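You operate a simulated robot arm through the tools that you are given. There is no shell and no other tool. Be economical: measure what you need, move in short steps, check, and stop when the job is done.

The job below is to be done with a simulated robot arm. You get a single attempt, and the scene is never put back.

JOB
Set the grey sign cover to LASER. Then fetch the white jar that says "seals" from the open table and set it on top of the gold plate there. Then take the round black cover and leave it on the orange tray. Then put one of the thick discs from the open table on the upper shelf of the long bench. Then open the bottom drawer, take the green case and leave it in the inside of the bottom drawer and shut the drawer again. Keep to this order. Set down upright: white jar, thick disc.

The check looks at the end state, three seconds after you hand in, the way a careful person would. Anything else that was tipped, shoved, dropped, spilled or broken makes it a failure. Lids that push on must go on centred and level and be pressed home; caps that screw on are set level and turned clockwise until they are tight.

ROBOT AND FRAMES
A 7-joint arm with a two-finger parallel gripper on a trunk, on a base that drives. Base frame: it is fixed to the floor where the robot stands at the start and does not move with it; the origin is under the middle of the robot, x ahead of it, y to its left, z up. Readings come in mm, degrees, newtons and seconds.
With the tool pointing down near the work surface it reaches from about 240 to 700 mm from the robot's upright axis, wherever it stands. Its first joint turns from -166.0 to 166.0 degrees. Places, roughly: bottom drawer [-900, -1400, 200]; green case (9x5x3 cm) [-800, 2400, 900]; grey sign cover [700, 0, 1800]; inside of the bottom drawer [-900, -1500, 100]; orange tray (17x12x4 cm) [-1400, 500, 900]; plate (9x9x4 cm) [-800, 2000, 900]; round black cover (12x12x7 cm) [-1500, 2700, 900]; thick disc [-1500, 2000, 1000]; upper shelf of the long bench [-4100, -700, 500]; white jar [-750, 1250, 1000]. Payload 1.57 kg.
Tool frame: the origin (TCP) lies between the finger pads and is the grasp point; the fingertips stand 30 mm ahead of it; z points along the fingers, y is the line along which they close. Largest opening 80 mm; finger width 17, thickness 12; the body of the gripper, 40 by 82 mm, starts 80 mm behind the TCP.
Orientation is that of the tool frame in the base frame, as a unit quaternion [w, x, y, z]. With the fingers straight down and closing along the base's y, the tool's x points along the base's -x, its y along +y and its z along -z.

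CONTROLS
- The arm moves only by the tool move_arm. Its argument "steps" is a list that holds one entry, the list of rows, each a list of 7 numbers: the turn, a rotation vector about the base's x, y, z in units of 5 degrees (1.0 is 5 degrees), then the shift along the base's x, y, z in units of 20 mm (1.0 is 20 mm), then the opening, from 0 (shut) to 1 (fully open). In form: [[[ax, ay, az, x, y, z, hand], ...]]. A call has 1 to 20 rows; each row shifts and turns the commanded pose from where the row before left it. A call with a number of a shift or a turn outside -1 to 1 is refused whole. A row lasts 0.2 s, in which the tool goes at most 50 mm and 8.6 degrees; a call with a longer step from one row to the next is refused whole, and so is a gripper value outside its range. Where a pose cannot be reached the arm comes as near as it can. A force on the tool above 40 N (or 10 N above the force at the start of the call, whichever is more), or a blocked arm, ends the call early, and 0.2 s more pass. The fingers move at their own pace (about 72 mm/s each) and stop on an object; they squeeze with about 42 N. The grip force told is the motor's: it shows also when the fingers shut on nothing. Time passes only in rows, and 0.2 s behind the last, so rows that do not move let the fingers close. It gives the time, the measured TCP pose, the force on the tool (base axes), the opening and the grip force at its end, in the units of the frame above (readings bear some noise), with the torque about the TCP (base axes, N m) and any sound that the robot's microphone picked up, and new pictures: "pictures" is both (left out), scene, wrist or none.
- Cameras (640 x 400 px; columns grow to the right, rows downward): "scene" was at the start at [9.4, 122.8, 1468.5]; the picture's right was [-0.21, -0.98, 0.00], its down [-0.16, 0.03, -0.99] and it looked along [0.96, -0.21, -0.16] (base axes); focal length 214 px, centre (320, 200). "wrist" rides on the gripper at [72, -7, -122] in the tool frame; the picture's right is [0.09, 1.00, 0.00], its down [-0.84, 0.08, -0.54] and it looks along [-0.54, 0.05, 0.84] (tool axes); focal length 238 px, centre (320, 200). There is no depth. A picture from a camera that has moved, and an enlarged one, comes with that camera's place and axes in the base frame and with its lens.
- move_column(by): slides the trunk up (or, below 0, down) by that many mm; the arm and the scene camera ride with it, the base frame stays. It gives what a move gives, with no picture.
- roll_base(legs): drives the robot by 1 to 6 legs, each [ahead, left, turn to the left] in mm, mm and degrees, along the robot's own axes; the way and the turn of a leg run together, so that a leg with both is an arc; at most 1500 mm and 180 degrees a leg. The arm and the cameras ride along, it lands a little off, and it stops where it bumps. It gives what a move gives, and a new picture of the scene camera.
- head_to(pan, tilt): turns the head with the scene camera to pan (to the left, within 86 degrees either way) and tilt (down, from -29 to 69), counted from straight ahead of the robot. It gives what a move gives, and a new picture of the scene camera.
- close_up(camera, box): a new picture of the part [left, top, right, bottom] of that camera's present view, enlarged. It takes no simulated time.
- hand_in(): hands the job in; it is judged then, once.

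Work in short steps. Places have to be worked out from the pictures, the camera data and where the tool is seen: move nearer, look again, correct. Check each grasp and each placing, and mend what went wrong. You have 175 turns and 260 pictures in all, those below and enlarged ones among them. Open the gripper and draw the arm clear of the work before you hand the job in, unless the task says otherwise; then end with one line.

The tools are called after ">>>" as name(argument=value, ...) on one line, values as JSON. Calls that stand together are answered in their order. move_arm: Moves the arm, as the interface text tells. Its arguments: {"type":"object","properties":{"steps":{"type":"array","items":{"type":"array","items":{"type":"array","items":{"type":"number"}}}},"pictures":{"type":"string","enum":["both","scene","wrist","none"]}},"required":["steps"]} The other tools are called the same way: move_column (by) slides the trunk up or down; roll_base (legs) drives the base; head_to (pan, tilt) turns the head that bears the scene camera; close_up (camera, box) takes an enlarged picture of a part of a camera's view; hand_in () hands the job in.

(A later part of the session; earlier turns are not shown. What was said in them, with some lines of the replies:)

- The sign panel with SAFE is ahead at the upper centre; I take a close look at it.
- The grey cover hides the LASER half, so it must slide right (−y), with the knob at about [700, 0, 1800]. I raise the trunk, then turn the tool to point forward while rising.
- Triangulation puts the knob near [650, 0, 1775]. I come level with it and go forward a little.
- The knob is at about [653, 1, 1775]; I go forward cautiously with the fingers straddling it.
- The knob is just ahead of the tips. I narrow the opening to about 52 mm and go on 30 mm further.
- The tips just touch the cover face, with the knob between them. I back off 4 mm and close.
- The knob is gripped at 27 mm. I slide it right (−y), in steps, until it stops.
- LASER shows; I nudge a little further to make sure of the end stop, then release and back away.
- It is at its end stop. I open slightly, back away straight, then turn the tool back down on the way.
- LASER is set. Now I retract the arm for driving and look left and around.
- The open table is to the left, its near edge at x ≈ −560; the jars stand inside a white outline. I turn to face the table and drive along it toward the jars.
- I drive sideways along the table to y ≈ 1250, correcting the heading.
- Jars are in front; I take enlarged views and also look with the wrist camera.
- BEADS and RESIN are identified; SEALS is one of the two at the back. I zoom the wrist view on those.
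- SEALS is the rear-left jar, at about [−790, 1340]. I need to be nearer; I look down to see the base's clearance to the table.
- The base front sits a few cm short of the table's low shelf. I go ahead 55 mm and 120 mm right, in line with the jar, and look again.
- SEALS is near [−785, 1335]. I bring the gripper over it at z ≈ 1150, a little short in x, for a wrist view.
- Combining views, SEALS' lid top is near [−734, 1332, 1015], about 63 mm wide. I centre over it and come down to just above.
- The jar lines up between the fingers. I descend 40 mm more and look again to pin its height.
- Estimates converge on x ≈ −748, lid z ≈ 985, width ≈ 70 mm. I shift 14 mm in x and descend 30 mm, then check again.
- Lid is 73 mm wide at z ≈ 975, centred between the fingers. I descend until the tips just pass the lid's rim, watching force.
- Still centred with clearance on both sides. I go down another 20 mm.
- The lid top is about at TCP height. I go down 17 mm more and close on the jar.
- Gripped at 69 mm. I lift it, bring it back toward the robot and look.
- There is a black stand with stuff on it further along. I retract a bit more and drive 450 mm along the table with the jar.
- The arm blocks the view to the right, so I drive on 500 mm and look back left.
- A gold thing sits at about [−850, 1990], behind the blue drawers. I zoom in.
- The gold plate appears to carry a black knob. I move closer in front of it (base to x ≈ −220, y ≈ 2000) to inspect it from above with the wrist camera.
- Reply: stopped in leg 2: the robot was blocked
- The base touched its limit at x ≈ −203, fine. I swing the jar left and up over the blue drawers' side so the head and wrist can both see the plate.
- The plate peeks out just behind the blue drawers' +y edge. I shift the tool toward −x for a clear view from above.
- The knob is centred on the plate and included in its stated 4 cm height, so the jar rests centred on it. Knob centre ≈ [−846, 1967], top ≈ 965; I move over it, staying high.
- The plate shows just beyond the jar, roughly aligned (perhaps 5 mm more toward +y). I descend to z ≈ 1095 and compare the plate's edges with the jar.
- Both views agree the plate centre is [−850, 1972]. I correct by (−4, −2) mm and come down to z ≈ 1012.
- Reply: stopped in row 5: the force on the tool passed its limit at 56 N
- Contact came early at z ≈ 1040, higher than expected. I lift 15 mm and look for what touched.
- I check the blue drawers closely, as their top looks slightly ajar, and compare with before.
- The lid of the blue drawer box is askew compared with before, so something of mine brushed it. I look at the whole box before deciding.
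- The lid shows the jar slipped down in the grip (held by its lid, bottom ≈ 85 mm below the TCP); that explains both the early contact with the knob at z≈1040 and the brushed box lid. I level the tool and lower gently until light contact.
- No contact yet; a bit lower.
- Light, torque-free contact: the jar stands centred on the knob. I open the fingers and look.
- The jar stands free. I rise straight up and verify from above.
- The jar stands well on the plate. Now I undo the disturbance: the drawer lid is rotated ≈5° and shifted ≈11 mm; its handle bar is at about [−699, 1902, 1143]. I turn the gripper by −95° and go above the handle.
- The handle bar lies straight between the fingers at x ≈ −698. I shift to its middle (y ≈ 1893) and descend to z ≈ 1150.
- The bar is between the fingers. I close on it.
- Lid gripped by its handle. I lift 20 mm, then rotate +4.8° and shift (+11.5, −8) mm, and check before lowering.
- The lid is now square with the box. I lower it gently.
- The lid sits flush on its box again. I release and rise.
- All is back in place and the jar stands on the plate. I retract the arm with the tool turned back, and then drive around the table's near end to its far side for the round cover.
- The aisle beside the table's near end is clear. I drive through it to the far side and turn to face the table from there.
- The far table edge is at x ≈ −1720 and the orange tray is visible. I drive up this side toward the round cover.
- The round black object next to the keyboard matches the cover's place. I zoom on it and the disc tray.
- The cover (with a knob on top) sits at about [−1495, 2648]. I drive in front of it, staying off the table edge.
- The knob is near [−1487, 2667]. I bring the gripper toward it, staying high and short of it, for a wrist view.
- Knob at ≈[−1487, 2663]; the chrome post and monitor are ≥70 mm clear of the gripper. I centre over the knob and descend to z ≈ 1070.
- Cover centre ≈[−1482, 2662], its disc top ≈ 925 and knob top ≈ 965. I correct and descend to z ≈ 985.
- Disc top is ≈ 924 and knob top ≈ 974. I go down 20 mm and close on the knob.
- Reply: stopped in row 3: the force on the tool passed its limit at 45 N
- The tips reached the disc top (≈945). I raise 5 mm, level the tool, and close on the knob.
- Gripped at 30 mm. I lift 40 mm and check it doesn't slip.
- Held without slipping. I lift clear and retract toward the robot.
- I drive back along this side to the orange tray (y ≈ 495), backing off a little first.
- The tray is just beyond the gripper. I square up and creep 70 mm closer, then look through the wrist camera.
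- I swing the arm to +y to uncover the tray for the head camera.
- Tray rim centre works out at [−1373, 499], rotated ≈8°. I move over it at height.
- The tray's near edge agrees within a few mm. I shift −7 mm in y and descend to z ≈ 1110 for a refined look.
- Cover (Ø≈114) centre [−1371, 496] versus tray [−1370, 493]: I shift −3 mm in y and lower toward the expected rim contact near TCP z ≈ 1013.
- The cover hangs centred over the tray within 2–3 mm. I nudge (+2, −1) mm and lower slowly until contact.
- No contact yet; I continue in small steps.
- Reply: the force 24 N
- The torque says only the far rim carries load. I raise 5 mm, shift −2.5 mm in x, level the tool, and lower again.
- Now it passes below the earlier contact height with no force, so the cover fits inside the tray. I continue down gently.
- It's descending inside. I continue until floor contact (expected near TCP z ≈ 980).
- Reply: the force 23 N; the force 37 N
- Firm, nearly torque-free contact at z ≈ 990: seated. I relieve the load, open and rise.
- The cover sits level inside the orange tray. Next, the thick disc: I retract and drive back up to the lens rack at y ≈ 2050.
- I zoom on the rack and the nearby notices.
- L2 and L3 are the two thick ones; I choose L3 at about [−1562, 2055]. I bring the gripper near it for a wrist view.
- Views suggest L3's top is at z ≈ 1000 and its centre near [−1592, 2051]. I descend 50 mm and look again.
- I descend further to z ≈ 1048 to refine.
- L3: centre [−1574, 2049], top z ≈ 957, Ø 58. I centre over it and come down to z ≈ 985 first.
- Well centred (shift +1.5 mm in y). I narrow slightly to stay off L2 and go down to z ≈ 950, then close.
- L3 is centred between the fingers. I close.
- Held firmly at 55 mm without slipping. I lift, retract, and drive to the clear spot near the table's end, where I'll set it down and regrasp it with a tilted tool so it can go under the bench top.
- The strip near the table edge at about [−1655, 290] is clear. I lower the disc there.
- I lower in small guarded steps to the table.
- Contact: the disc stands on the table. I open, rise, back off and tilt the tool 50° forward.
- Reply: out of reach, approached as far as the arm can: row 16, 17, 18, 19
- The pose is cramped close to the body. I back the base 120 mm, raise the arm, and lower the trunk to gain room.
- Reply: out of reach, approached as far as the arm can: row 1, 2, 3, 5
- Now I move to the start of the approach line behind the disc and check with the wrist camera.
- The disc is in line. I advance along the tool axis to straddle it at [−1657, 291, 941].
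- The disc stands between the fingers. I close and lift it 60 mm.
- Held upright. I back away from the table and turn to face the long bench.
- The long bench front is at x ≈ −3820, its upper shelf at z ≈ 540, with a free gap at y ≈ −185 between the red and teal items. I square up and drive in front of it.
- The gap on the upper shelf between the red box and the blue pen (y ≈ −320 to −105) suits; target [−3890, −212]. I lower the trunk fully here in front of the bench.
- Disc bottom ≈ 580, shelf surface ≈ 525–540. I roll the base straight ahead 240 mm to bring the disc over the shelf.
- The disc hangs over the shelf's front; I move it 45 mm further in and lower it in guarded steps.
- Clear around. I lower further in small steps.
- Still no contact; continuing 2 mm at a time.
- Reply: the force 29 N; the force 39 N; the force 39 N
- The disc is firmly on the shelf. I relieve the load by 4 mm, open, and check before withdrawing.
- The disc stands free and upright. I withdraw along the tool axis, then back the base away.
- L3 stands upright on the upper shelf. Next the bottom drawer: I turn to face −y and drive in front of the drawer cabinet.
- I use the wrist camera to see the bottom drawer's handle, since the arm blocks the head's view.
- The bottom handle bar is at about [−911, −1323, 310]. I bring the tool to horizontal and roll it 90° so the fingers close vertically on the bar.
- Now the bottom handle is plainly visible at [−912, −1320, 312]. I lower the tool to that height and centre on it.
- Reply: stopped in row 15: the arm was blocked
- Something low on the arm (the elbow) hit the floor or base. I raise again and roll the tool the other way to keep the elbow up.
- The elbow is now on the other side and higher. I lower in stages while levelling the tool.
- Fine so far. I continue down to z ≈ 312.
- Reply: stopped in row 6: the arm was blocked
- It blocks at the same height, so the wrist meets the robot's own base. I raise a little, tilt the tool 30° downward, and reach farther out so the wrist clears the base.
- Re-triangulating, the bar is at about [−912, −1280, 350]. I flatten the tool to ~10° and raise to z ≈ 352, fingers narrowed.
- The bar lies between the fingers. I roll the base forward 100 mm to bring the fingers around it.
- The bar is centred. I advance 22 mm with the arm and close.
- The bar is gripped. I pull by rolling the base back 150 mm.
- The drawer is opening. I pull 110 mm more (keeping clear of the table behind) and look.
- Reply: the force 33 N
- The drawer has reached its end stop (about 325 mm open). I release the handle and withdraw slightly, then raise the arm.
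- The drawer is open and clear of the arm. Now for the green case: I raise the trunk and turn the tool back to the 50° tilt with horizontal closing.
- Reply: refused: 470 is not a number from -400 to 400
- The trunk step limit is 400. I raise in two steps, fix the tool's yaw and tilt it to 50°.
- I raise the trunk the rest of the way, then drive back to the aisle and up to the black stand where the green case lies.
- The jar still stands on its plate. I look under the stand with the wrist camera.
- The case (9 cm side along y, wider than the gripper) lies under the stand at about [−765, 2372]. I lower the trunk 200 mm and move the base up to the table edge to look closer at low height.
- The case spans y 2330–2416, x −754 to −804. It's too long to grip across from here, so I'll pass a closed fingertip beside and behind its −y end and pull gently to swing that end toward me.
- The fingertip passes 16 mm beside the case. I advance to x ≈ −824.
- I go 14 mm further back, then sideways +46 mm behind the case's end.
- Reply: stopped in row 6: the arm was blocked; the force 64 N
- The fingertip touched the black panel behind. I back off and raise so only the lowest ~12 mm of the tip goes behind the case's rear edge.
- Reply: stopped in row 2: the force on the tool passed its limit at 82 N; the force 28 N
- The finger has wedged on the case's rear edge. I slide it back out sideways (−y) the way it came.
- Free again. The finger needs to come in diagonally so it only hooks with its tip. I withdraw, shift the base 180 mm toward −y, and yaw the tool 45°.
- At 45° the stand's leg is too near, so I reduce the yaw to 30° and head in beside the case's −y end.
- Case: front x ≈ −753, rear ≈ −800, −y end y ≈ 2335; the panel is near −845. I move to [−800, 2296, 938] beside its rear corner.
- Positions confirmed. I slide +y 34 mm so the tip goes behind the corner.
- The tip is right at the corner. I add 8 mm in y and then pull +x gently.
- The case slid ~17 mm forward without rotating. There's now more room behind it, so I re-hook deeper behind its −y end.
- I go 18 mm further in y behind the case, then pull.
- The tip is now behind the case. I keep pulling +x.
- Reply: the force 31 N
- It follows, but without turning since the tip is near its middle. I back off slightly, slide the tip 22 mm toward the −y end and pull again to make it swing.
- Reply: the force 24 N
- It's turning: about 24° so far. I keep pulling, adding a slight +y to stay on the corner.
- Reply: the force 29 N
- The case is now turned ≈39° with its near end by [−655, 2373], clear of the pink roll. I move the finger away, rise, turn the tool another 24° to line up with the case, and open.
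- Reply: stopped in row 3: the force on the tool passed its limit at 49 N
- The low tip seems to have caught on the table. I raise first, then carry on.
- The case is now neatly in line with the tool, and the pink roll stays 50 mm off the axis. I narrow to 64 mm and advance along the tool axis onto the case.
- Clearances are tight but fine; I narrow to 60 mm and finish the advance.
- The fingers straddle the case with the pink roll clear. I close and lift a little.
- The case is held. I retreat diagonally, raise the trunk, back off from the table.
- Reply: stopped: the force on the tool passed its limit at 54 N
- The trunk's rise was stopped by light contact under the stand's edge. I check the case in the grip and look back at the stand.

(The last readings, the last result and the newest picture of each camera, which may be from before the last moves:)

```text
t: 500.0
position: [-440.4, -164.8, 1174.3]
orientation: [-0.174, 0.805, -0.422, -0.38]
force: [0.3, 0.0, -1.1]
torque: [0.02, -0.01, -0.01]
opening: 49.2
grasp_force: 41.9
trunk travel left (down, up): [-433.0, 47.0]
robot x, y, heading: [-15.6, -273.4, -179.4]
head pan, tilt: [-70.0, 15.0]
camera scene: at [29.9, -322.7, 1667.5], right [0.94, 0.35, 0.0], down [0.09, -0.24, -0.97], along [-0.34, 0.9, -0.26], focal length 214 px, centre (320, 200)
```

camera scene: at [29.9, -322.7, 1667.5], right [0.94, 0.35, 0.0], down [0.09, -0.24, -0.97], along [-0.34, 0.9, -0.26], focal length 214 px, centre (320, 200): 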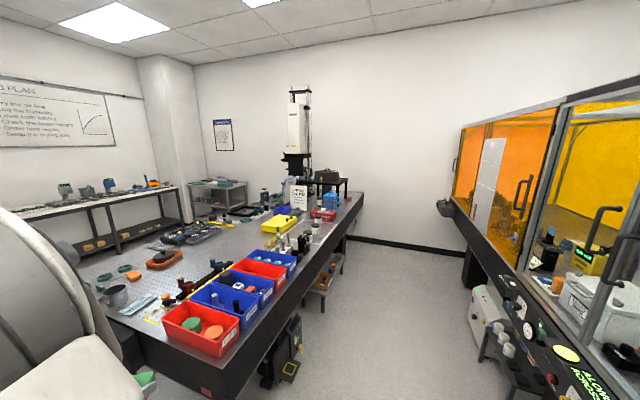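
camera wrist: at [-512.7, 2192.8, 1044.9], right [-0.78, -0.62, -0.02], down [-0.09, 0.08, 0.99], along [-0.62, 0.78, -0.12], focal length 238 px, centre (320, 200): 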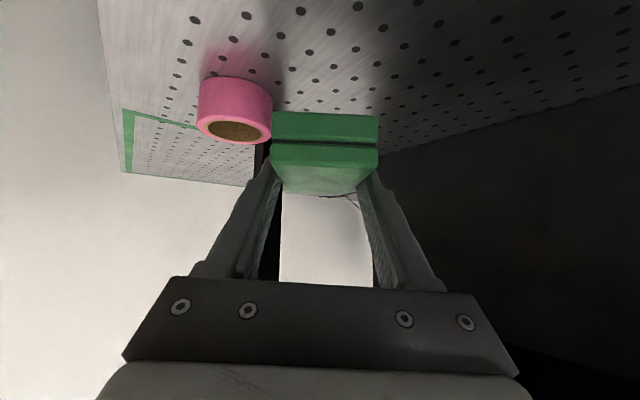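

>>> close_up(camera="scene", box=[270, 150, 370, 225])

```text
5.33 times, centred on (320, 188) of scene
camera zoom: at [29.9, -322.7, 1667.5], right [0.94, 0.35, 0.0], down [0.09, -0.24, -0.97], along [-0.34, 0.9, -0.26], focal length 1144 px, centre (320, 267)
```

zoom: 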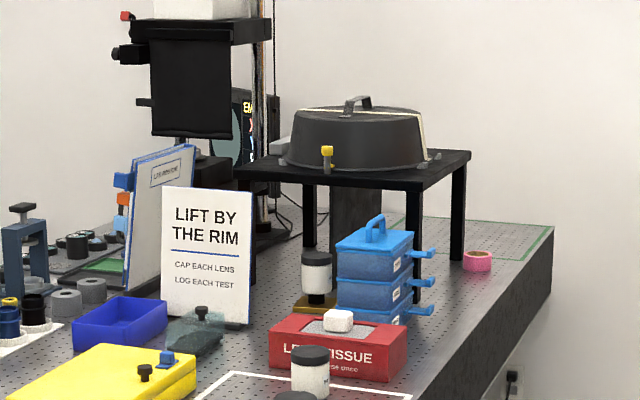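

Everything there is intact: stand, jar, lids and roll. I now drive in front of the open drawer, facing it.

>>> roll_base(legs=[[0, 0, 89.4], [0, -850, 0], [330, 0, 0]])

>>> move_column(by=-400)

>>> head_to(pan=0, tilt=45)

```text
t: 514.2
position: [-949.9, -1050.1, 1173.8]
orientation: [0.15, 0.864, 0.279, -0.391]
force: [-0.4, 0.5, -0.3]
torque: [0.0, 0.01, -0.01]
opening: 49.1
grasp_force: 42.2
trunk travel left (down, up): [-433.0, 47.0]
robot x, y, heading: [-853.0, -623.6, -88.2]
head pan, tilt: [-70.0, 15.0]
camera scene: at [-801.2, -573.9, 1667.5], right [-0.37, 0.93, 0.0], down [0.24, 0.1, -0.97], along [-0.9, -0.36, -0.26], focal length 214 px, centre (320, 200)
```

scene: 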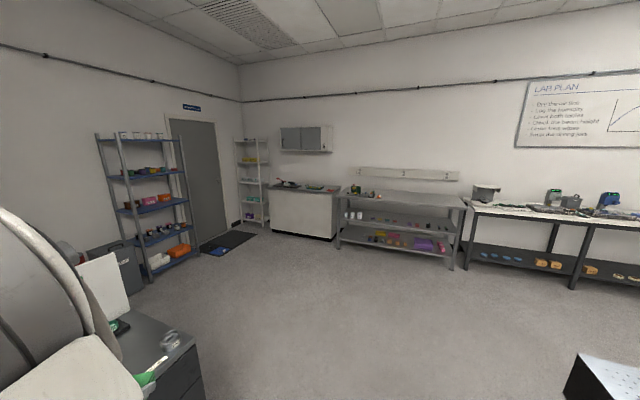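

```text
t: 518.1
position: [-950.1, -1050.9, 772.7]
orientation: [0.149, 0.864, 0.279, -0.391]
force: [0.7, 0.1, 0.7]
torque: [0.0, 0.03, 0.01]
opening: 48.9
grasp_force: 41.6
trunk travel left (down, up): [-33.0, 447.0]
robot x, y, heading: [-852.6, -626.3, -88.5]
head pan, tilt: [-70.0, 15.0]
```

```text
t: 519.5
position: [-950.9, -1051.5, 774.5]
orientation: [0.15, 0.864, 0.278, -0.391]
force: [0.6, 0.4, 0.0]
torque: [0.0, -0.02, -0.01]
opening: 48.8
grasp_force: 41.9
trunk travel left (down, up): [-33.0, 447.0]
robot x, y, heading: [-848.5, -622.1, -88.0]
head pan, tilt: [0.0, 45.0]
camera scene: at [-712.1, -620.5, 1220.7], right [-1.0, -0.03, 0.0], down [-0.02, 0.71, -0.71], along [0.02, -0.71, -0.71], focal length 214 px, centre (320, 200)
```

scene: 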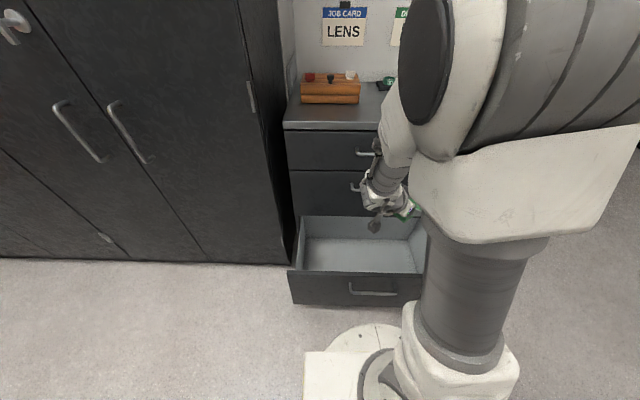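

The case hangs over the drawer. I reduce the tilt by 25° while moving it to the middle of the drawer, then start lowering.

>>> move_arm(steps=[[[0.63, -0.78, 0, 0.2, -0.9, 0, 0.3], [0.63, -0.78, 0, 0.2, -0.9, 0, 0.3], [0.63, -0.78, 0, 0.2, -0.9, 0, 0.3], [0.63, -0.78, 0, 0.2, -0.9, 0, 0.3], [0.63, -0.78, 0, 0.2, -0.9, 0, 0.3], [0, 0, 0, 0, 0, -1, 0.3], [0, 0, 0, 0, 0, -1, 0.3], [0, 0, 0, 0, 0, -1, 0.3], [0, 0, 0, 0, 0, -1, 0.3], [0, 0, 0, 0, 0, -1, 0.3], [0, 0, 0, 0, 0, -1, 0.3], [0, 0, 0, 0, 0, -1, 0.3], [0, 0, 0, 0, 0, -1, 0.3], [0, 0, 0, 0, 0, -1, 0.3], [0, 0, 0, 0, 0, -1, 0.3], [0, 0, 0, 0, 0, -1, 0.3], [0, 0, 0, 0, 0, -1, 0.3]]])

```text
t: 523.1
position: [-929.8, -1140.5, 536.0]
orientation: [0.075, 0.93, 0.3, -0.197]
force: [0.2, -0.2, -0.3]
torque: [0.01, -0.02, 0.01]
opening: 49.1
grasp_force: 42.2
trunk travel left (down, up): [-33.0, 447.0]
robot x, y, heading: [-853.0, -623.8, -87.9]
head pan, tilt: [0.0, 45.0]
camera scene: at [-712.1, -620.4, 1220.7], right [-1.0, -0.03, 0.0], down [-0.02, 0.71, -0.71], along [0.02, -0.71, -0.71], focal length 214 px, centre (320, 200)
camera wrist: at [-842.5, -1065.9, 617.4], right [0.65, -0.76, -0.02], down [-0.4, -0.36, 0.84], along [-0.64, -0.54, -0.54], focal length 238 px, centre (320, 200)
```

scene: 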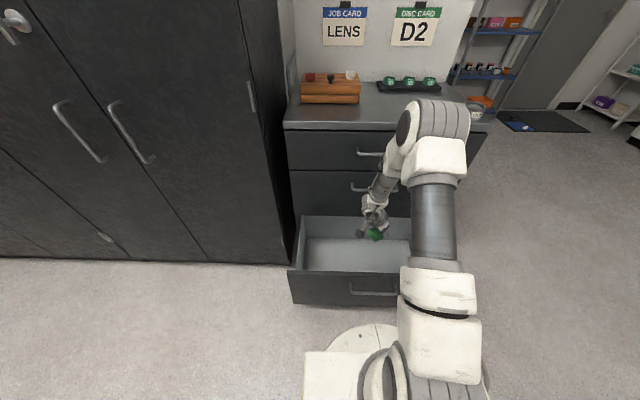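
wrist: 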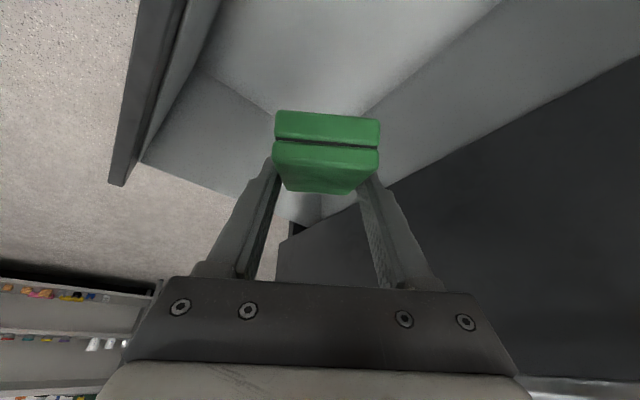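

Clear all round. I lower it into the drawer.

>>> move_arm(steps=[[[0, 0, 0, 0, 0, -1, 0.3], [0, 0, 0, 0, 0, -1, 0.3], [0, 0, 0, 0, 0, -1, 0.3], [0, 0, 0, 0, 0, -1, 0.3], [0, 0, 0, 0, 0, -1, 0.3], [0, 0, 0, 0, 0, -1, 0.3], [0, 0, 0, 0, 0, -1, 0.3], [0, 0, 0, 0, 0, -1, 0.3], [0, 0, 0, 0, 0, -1, 0.3], [0, 0, 0, 0, 0, -1, 0.3], [0, 0, 0, 0, 0, -1, 0.3], [0, 0, 0, 0, 0, -1, 0.3], [0, 0, 0, 0, 0, -1, 0.3], [0, 0, 0, 0, 0, -1, 0.3], [0, 0, 0, 0, 0, -1, 0.3]]])

```text
t: 526.3
position: [-932.1, -1139.8, 234.8]
orientation: [0.075, 0.93, 0.3, -0.196]
force: [-0.2, -0.5, -0.7]
torque: [0.0, 0.0, 0.01]
opening: 49.0
grasp_force: 42.6
trunk travel left (down, up): [-33.0, 447.0]
robot x, y, heading: [-851.5, -626.3, -88.3]
head pan, tilt: [0.0, 45.0]
camera scene: at [-712.1, -620.5, 1220.7], right [-1.0, -0.03, 0.0], down [-0.02, 0.71, -0.71], along [0.02, -0.71, -0.71], focal length 214 px, centre (320, 200)
camera wrist: at [-845.2, -1064.6, 316.3], right [0.65, -0.76, -0.02], down [-0.4, -0.36, 0.84], along [-0.64, -0.54, -0.54], focal length 238 px, centre (320, 200)
```

scene: 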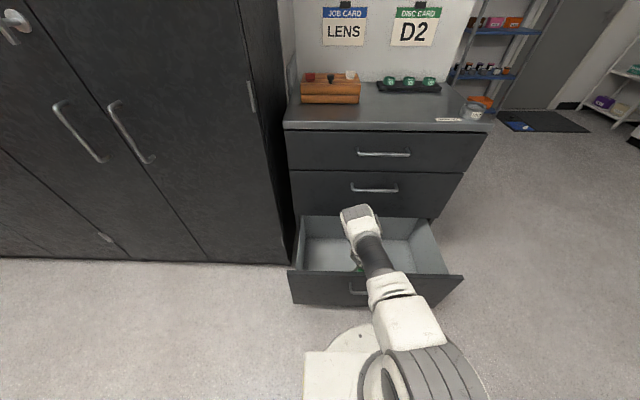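
wrist: 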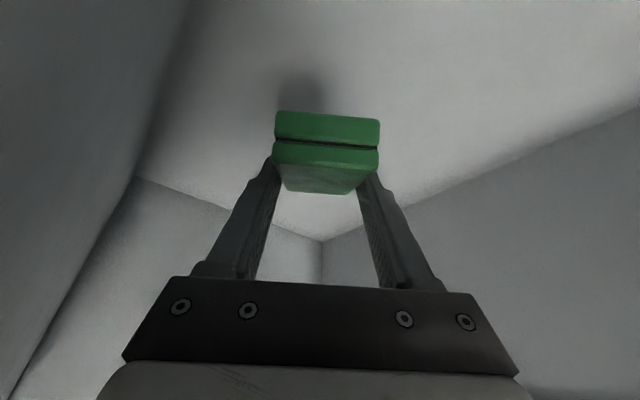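

Inside the drawer now. I lower another 60 mm gently, watching for floor contact.

>>> move_arm(steps=[[[0, 0, 0, 0, 0, -0.5, 0.3], [0, 0, 0, 0, 0, -0.5, 0.3], [0, 0, 0, 0, 0, -0.5, 0.3], [0, 0, 0, 0, 0, -0.5, 0.3], [0, 0, 0, 0, 0, -0.5, 0.3], [0, 0, 0, 0, 0, -0.5, 0.3]]])

```text
t: 527.7
position: [-930.4, -1142.2, 175.0]
orientation: [0.075, 0.93, 0.3, -0.197]
force: [-0.7, -0.5, 0.0]
torque: [0.03, -0.02, -0.01]
opening: 49.0
grasp_force: 41.8
trunk travel left (down, up): [-33.0, 447.0]
robot x, y, heading: [-849.4, -628.7, -88.2]
head pan, tilt: [0.0, 45.0]
camera scene: at [-712.1, -620.5, 1220.7], right [-1.0, -0.03, 0.0], down [-0.02, 0.71, -0.71], along [0.02, -0.71, -0.71], focal length 214 px, centre (320, 200)
camera wrist: at [-843.1, -1067.5, 256.4], right [0.65, -0.76, -0.02], down [-0.4, -0.36, 0.84], along [-0.64, -0.54, -0.54], focal length 238 px, centre (320, 200)
```

scene: 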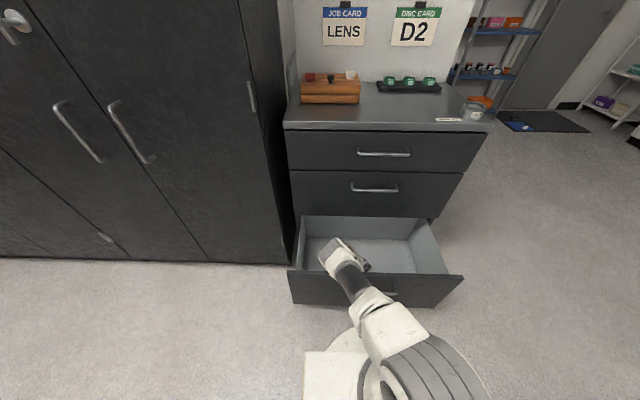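
wrist: 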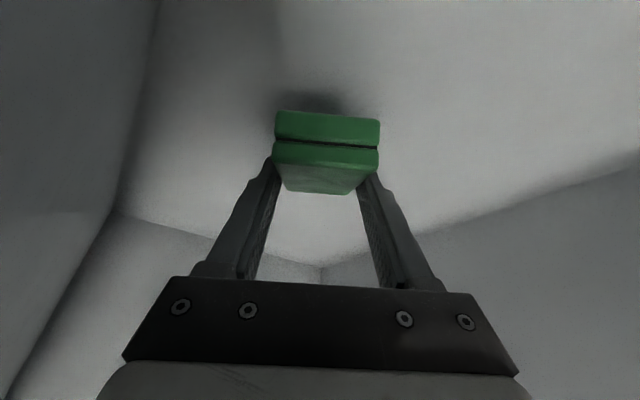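

Shadow shows the floor is near. I continue down until contact.

>>> move_arm(steps=[[[0, 0, 0, 0, 0, -0.3, 0.3], [0, 0, 0, 0, 0, -0.3, 0.3], [0, 0, 0, 0, 0, -0.3, 0.3], [0, 0, 0, 0, 0, -0.3, 0.3], [0, 0, 0, 0, 0, -0.3, 0.3], [0, 0, 0, 0, 0, -0.3, 0.3], [0, 0, 0, 0, 0, -0.3, 0.3], [0, 0, 0, 0, 0, -0.3, 0.3]]], pictures="wrist")

```text
t: 529.5
position: [-929.4, -1142.7, 150.8]
orientation: [0.076, 0.93, 0.299, -0.197]
force: [6.1, 2.4, 25.6]
torque: [0.15, 0.65, -0.11]
opening: 49.2
grasp_force: 41.8
out of reach, approached as far as the arm can: row 4, 5, 6, 7, 8
trunk travel left (down, up): [-33.0, 447.0]
robot x, y, heading: [-850.9, -628.0, -88.0]
head pan, tilt: [0.0, 45.0]
camera wrist: at [-841.2, -1068.5, 232.0], right [0.65, -0.76, -0.01], down [-0.4, -0.36, 0.84], along [-0.64, -0.54, -0.54], focal length 238 px, centre (320, 200)
```

wrist: 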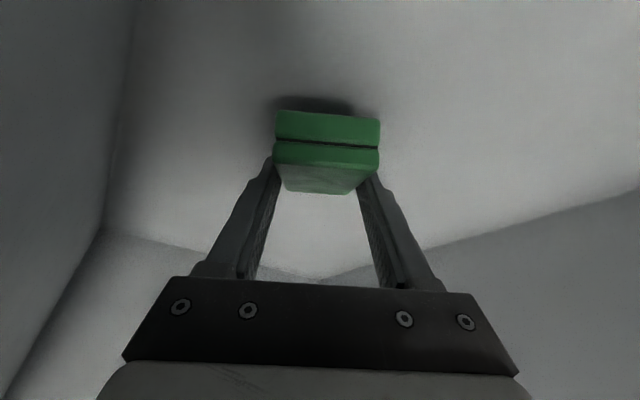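

The case's far end rests on the drawer floor. I open, letting it settle, and rise.

>>> move_arm(steps=[[[0, 0, 0, 0, 0, 0, 0.55], [0, 0, 0, 0, 0, 0, 0.8], [0, 0, 0, 0, 0, 0, 0.9], [0, 0, 0, 0, 0, 0.5, 0.9], [0, 0, 0, 0, 0, 1, 0.9], [0, 0, 0, 0, 0, 1, 0.9], [0, 0, 0, 0, 0, 1, 0.9], [0, 0, 0, 0, 0, 1, 0.9], [0, 0, 0, 0, 0, 1, 0.9], [0, 0, 0, 0, 0, 1, 0.9], [0, 0, 0, 0, 0, 1, 0.9], [0, 0, 0, 0, 0, 1, 0.9], [0, 0, 0, 0, 0, 1, 0.9], [0, 0, 0, 0, 0, 1, 0.9], [0, 0, 0, 0, 0, 1, 0.9], [0, 0, 0, 0, 0, 1, 0.9], [0, 0, 0, 0, 0, 1, 0.9], [0, 0, 0, 0, 0, 1, 0.9]]])

```text
t: 530.7
position: [-933.8, -1135.5, 174.8]
orientation: [0.078, 0.932, 0.295, -0.197]
force: [0.0, -0.7, -0.4]
torque: [0.03, 0.07, -0.09]
opening: 71.7
grasp_force: 0.0
trunk travel left (down, up): [-33.0, 447.0]
robot x, y, heading: [-850.4, -623.9, -88.4]
head pan, tilt: [0.0, 45.0]
stopped in row 6: the force on the tool passed its limit at 52 N (the readings are from after the stop); the commanded pose is now the measured one
camera scene: at [-712.5, -620.6, 1220.8], right [-1.0, -0.03, 0.0], down [-0.02, 0.71, -0.71], along [0.02, -0.71, -0.71], focal length 214 px, centre (320, 200)
camera wrist: at [-846.1, -1060.6, 256.4], right [0.65, -0.76, -0.01], down [-0.41, -0.36, 0.84], along [-0.64, -0.54, -0.54], focal length 238 px, centre (320, 200)
```

scene: 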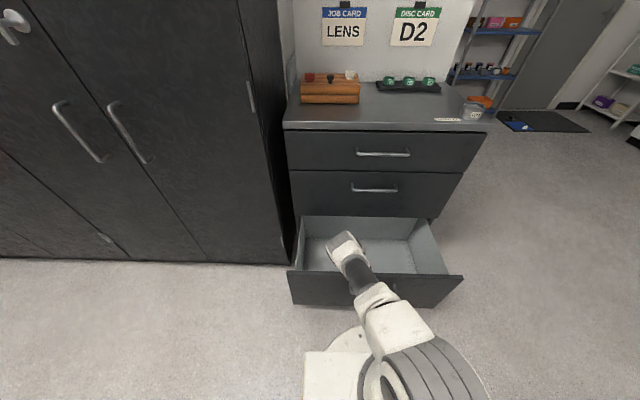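
wrist: 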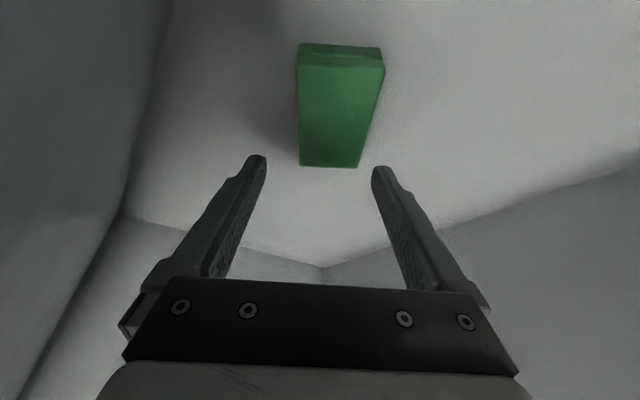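

The case lies flat in the drawer. I continue raising the arm, more slowly.

>>> move_arm(steps=[[[0, 0, 0, 0, 0, 0.3, 0.9], [0, 0, 0, 0, 0, 0.5, 0.9], [0, 0, 0, 0, 0, 0.8, 0.9], [0, 0, 0, 0, 0, 1, 0.9], [0, 0, 0, 0, 0, 1, 0.9], [0, 0, 0, 0, 0, 1, 0.9], [0, 0, 0, 0, 0, 1, 0.9], [0, 0, 0, 0, 0, 1, 0.9], [0, 0, 0, 0, 0, 1, 0.9], [0, 0, 0, 0, 0, 1, 0.9], [0, 0, 0, 0, 0, 1, 0.9], [0, 0, 0, 0, 0, 1, 0.9], [0, 0, 0, 0, 0, 1, 0.9], [0, 0, 0, 0, 0, 1, 0.9], [0, 0, 0, 0, 0, 1, 0.9], [0, 0, 0, 0, 0, 1, 0.9], [0, 0, 0, 0, 0, 1, 0.9], [0, 0, 0, 0, 0, 1, 0.9]]])

```text
t: 534.5
position: [-933.4, -1137.4, 506.2]
orientation: [0.079, 0.931, 0.297, -0.197]
force: [0.5, -1.0, -0.5]
torque: [0.0, -0.03, 0.0]
opening: 71.7
grasp_force: 0.0
trunk travel left (down, up): [-33.0, 447.0]
robot x, y, heading: [-849.0, -628.6, -88.5]
head pan, tilt: [0.0, 45.0]
camera scene: at [-712.5, -620.6, 1220.6], right [-1.0, -0.03, 0.0], down [-0.02, 0.71, -0.71], along [0.02, -0.71, -0.71], focal length 214 px, centre (320, 200)
camera wrist: at [-845.1, -1062.8, 586.8], right [0.65, -0.76, -0.01], down [-0.41, -0.36, 0.84], along [-0.64, -0.54, -0.54], focal length 238 px, centre (320, 200)
```

scene: 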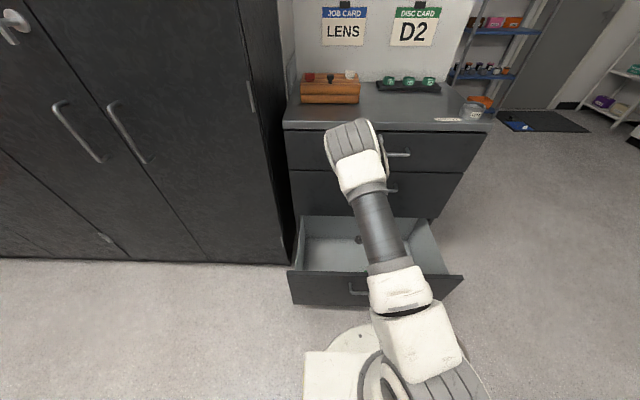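
wrist: 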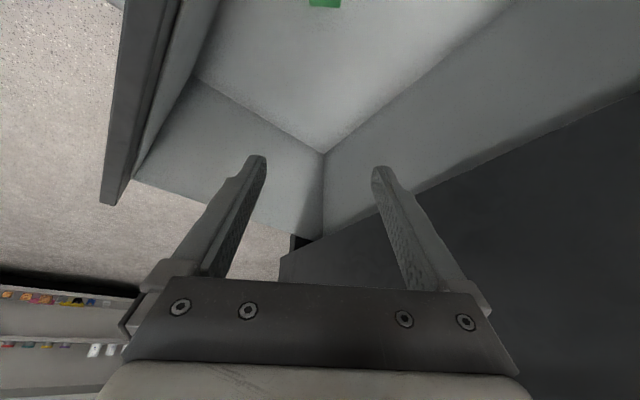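

The case lies in the drawer. To shut it, I back the base off, turn the tool straight ahead and tilt it forward to push the drawer front.

>>> roll_base(legs=[[-310, 0, -1.7]])

>>> move_arm(steps=[[[0, 0, 1, 0.2, 0, 0, 0], [0, 0, 1, 0.2, 0, 0, 0], [0, 0, 1, 0.2, 0, 0, 0], [0, 0, 1, 0.2, 0, 0, 0], [0, 0, 1, 0.2, 0, 0, 0], [0, 0, 1, 0.2, 0, 0, 0], [0, 0, 1, 0.2, 0, 0, 0], [0, 0, 1, 0, 0, 0, 0], [0, 0, 1, 0, 0, 0, 0], [0, 0, 1, 0, 0, 0, 0], [-1, 0, 0, 0, -0.5, 0, 0], [-1, 0, 0, 0, -0.5, 0, 0], [-1, 0, 0, 0, -0.5, 0, 0], [-1, 0, 0, 0, -0.5, 0, 0], [-1, 0, 0, 0, -0.5, 0, 0], [-1, 0, 0, 0, -0.5, 0, 0], [-1, 0, 0, 0, -0.5, 0, 0], [-1, 0, 0, 0, -0.5, 0, 0]]])

```text
t: 537.2
position: [-950.0, -819.3, 504.4]
orientation: [0.077, 0.935, 0.286, -0.198]
force: [-0.5, -0.4, 0.1]
torque: [0.03, 0.01, -0.01]
opening: 71.9
grasp_force: 0.0
trunk travel left (down, up): [-33.0, 447.0]
robot x, y, heading: [-858.7, -310.3, -89.6]
head pan, tilt: [0.0, 45.0]
camera scene: at [-718.0, -307.0, 1220.7], right [-1.0, -0.01, 0.0], down [0.0, 0.71, -0.71], along [0.0, -0.71, -0.71], focal length 214 px, centre (320, 200)
```

scene: 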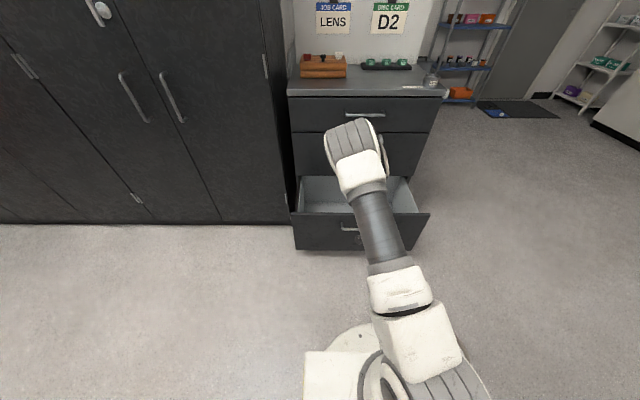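

```text
t: 541.0
position: [-920.8, -898.1, 505.3]
orientation: [0.393, 0.629, 0.565, -0.362]
force: [0.6, 0.9, -0.2]
torque: [-0.01, 0.03, 0.02]
opening: 0.0
grasp_force: 21.6
trunk travel left (down, up): [-33.0, 447.0]
robot x, y, heading: [-859.6, -309.9, -89.8]
head pan, tilt: [0.0, 45.0]
camera scene: at [-718.0, -307.0, 1220.7], right [-1.0, -0.01, 0.0], down [0.0, 0.71, -0.71], along [0.0, -0.71, -0.71], focal length 214 px, centre (320, 200)
camera wrist: at [-920.1, -758.8, 493.0], right [1.0, -0.02, 0.0], down [0.0, 0.13, 0.99], along [-0.02, -0.99, 0.13], focal length 238 px, centre (320, 200)
```

scene: 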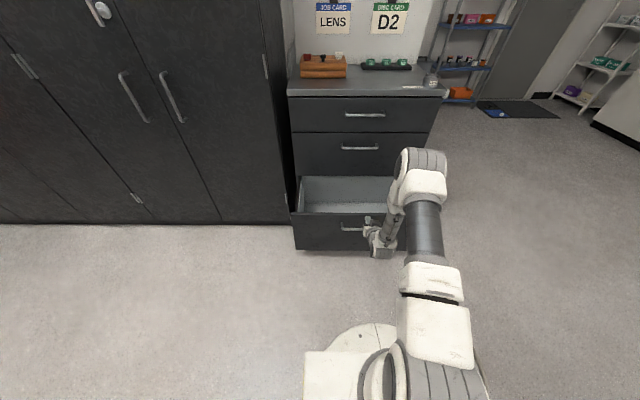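
wrist: 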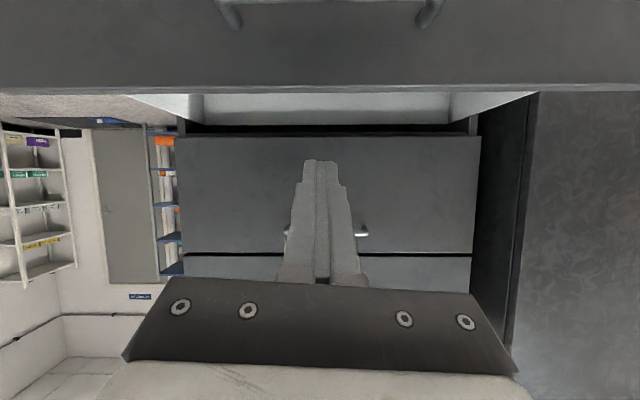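

I lower the closed fingertips to z ≈ 308, just below the handle bar's level.

>>> move_arm(steps=[[[0, 0, 0, 0, 0, -1, 0], [0, 0, 0, 0, 0, -1, 0], [0, 0, 0, 0, 0, -1, 0], [0, 0, 0, 0, 0, -1, 0], [0, 0, 0, 0, 0, -1, 0], [0, 0, 0, 0, 0, -1, 0], [0, 0, 0, 0, 0, -1, 0], [0, 0, 0, 0, 0, -1, 0], [0, 0, 0, 0, 0, -1, 0], [0, 0, 0, 0, 0, -0.9, 0]]])

```text
t: 543.2
position: [-920.9, -900.0, 307.7]
orientation: [0.393, 0.629, 0.565, -0.362]
force: [0.4, 0.7, 0.4]
torque: [-0.04, -0.04, 0.0]
opening: 0.3
grasp_force: 20.9
trunk travel left (down, up): [-33.0, 447.0]
robot x, y, heading: [-858.4, -305.7, -89.6]
head pan, tilt: [0.0, 45.0]
camera scene: at [-718.0, -307.0, 1220.7], right [-1.0, -0.01, 0.0], down [0.0, 0.71, -0.71], along [0.0, -0.71, -0.71], focal length 214 px, centre (320, 200)
camera wrist: at [-919.8, -758.5, 295.7], right [1.0, -0.02, 0.0], down [0.0, 0.13, 0.99], along [-0.02, -0.99, 0.13], focal length 238 px, centre (320, 200)
```

scene: 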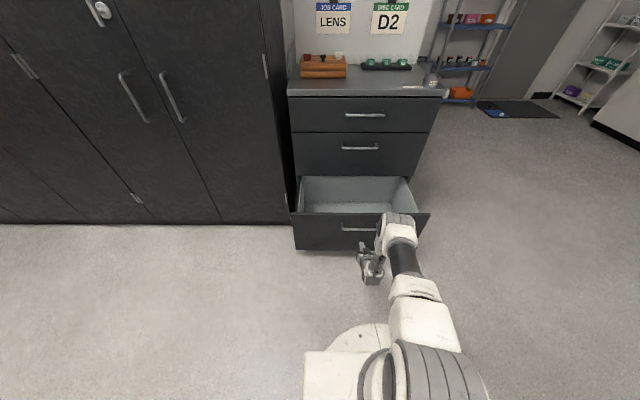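
wrist: 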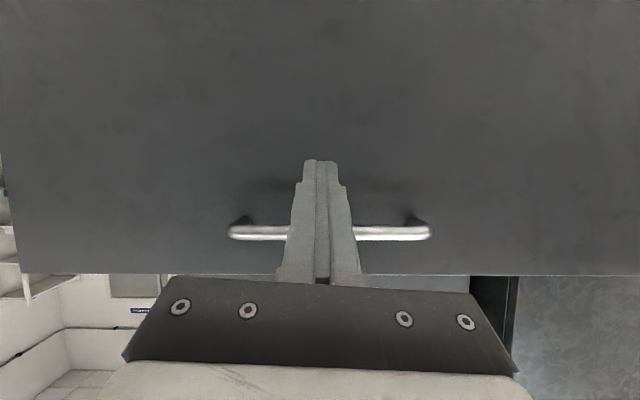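

The tip points at the drawer front below the handle. I push by rolling forward 360 mm.

>>> roll_base(legs=[[360, 0, 0]])

```text
t: 546.1
position: [-930.2, -1254.7, 308.7]
orientation: [0.389, 0.634, 0.559, -0.365]
force: [-0.6, 0.2, 0.2]
torque: [0.04, -0.02, -0.02]
opening: 0.0
grasp_force: 21.2
trunk travel left (down, up): [-33.0, 447.0]
robot x, y, heading: [-858.7, -663.6, -90.5]
head pan, tilt: [0.0, 45.0]
camera scene: at [-718.4, -665.0, 1220.7], right [-1.0, 0.01, 0.0], down [0.01, 0.71, -0.71], along [-0.01, -0.71, -0.71], focal length 214 px, centre (320, 200)
```

scene: 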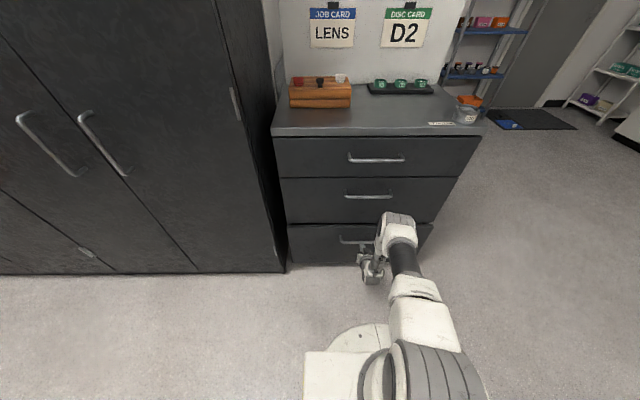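

Nearly shut. I push the last bit with the arm until it stops.

>>> move_arm(steps=[[[0, 0, 0, 0, -0.4, 0, 0], [0, 0, 0, 0, -0.4, 0, 0], [0, 0, 0, 0, -0.4, 0, 0], [0, 0, 0, 0, -0.4, 0, 0], [0, 0, 0, 0, -0.4, 0, 0], [0, 0, 0, 0, -0.4, 0, 0]]])

```text
t: 547.0
position: [-928.0, -1277.2, 305.6]
orientation: [0.388, 0.636, 0.56, -0.363]
force: [0.0, 1.2, 0.7]
torque: [0.02, 0.0, -0.01]
opening: 0.0
grasp_force: 21.9
trunk travel left (down, up): [-33.0, 447.0]
robot x, y, heading: [-857.5, -666.4, -90.2]
head pan, tilt: [0.0, 45.0]
stopped in row 4: the force on the tool passed its limit at 57 N (the readings are from after the stop); the commanded pose is now the measured one
camera scene: at [-718.4, -664.6, 1220.5], right [-1.0, 0.01, 0.0], down [0.01, 0.71, -0.71], along [-0.01, -0.71, -0.71], focal length 214 px, centre (320, 200)
camera wrist: at [-925.7, -1136.6, 293.7], right [1.0, -0.03, 0.0], down [0.0, 0.12, 0.99], along [-0.03, -0.99, 0.12], focal length 238 px, centre (320, 200)
```

scene: 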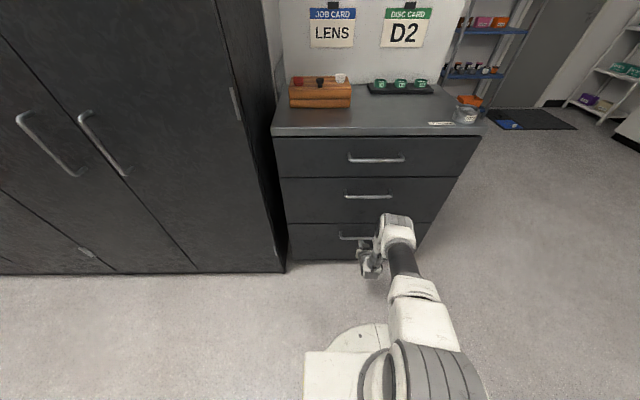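
wrist: 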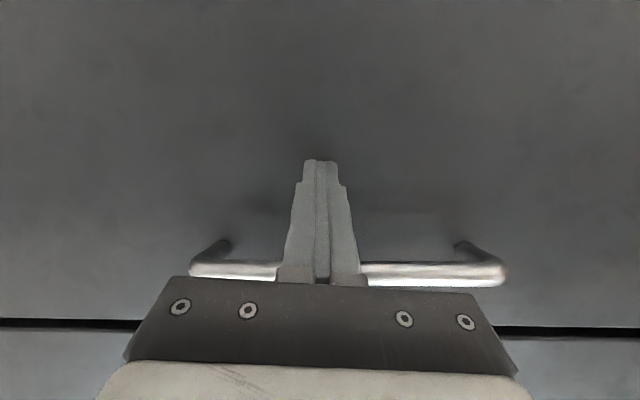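

Force rose sharply at the stop: shut. I back away and check that the front is flush.

>>> roll_base(legs=[[-300, 0, 0]])

>>> close_up(camera="scene", box=[270, 90, 450, 250])

```text
t: 549.6
position: [-925.4, -967.8, 305.7]
orientation: [0.388, 0.636, 0.561, -0.362]
force: [0.6, 0.0, 0.1]
torque: [-0.02, 0.02, -0.04]
opening: 0.0
grasp_force: 21.2
trunk travel left (down, up): [-33.0, 447.0]
robot x, y, heading: [-854.8, -355.2, -90.7]
head pan, tilt: [0.0, 45.0]
camera scene: at [-715.5, -355.9, 1220.7], right [-1.0, 0.01, 0.0], down [0.01, 0.71, -0.71], along [-0.01, -0.71, -0.71], focal length 214 px, centre (320, 200)
```

scene: 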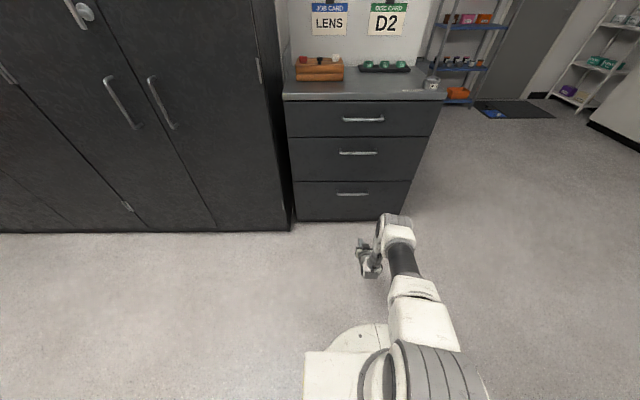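

```text
2.50 times, centred on (360, 170) of scene
camera zoom: at [-715.5, -355.9, 1220.7], right [-1.0, 0.01, 0.0], down [0.01, 0.71, -0.71], along [-0.01, -0.71, -0.71], focal length 536 px, centre (220, 275)
```

zoom: 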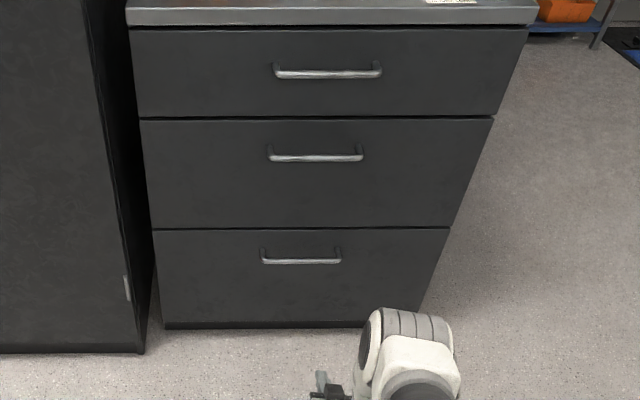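

The drawer is flush and shut. I open the gripper, raise the arm clear, and then hand in.

>>> move_arm(steps=[[[0, 0, 0, 0, 0, 1, 1], [0, 0, 0, 0, 0, 1, 1], [0, 0, 0, 0, 0, 1, 1], [0, 0, 0, 0, 0, 1, 1], [0, 0, 0, 0, 0, 1, 1], [0, 0, 0, 0, 0, 1, 1]]], pictures="none")

>>> hand_in()

```text
t: 551.0
position: [-928.0, -970.1, 425.2]
orientation: [0.387, 0.636, 0.56, -0.363]
force: [-0.5, 0.4, -0.5]
torque: [0.03, -0.01, -0.03]
opening: 79.7
grasp_force: 0.0
trunk travel left (down, up): [-33.0, 447.0]
robot x, y, heading: [-857.5, -355.2, -90.4]
head pan, tilt: [0.0, 45.0]
```

```text
The job is handed in.
```

I did all five steps in order and handed the job in: LASER is showing, the seals jar stands upright on the gold plate (on its centre knob), the black cover is in the orange tray, disc L3 stands upright on the long bench's upper shelf, and the green case is in the shut bottom drawer. Along the way I knocked the blue drawer box's lid askew and set it back flush, dragged the green case out from under the black stand to grip it and bumped it on the stand's edge with no visible change, and twice lowered the arm against something until the robot lifted slightly.
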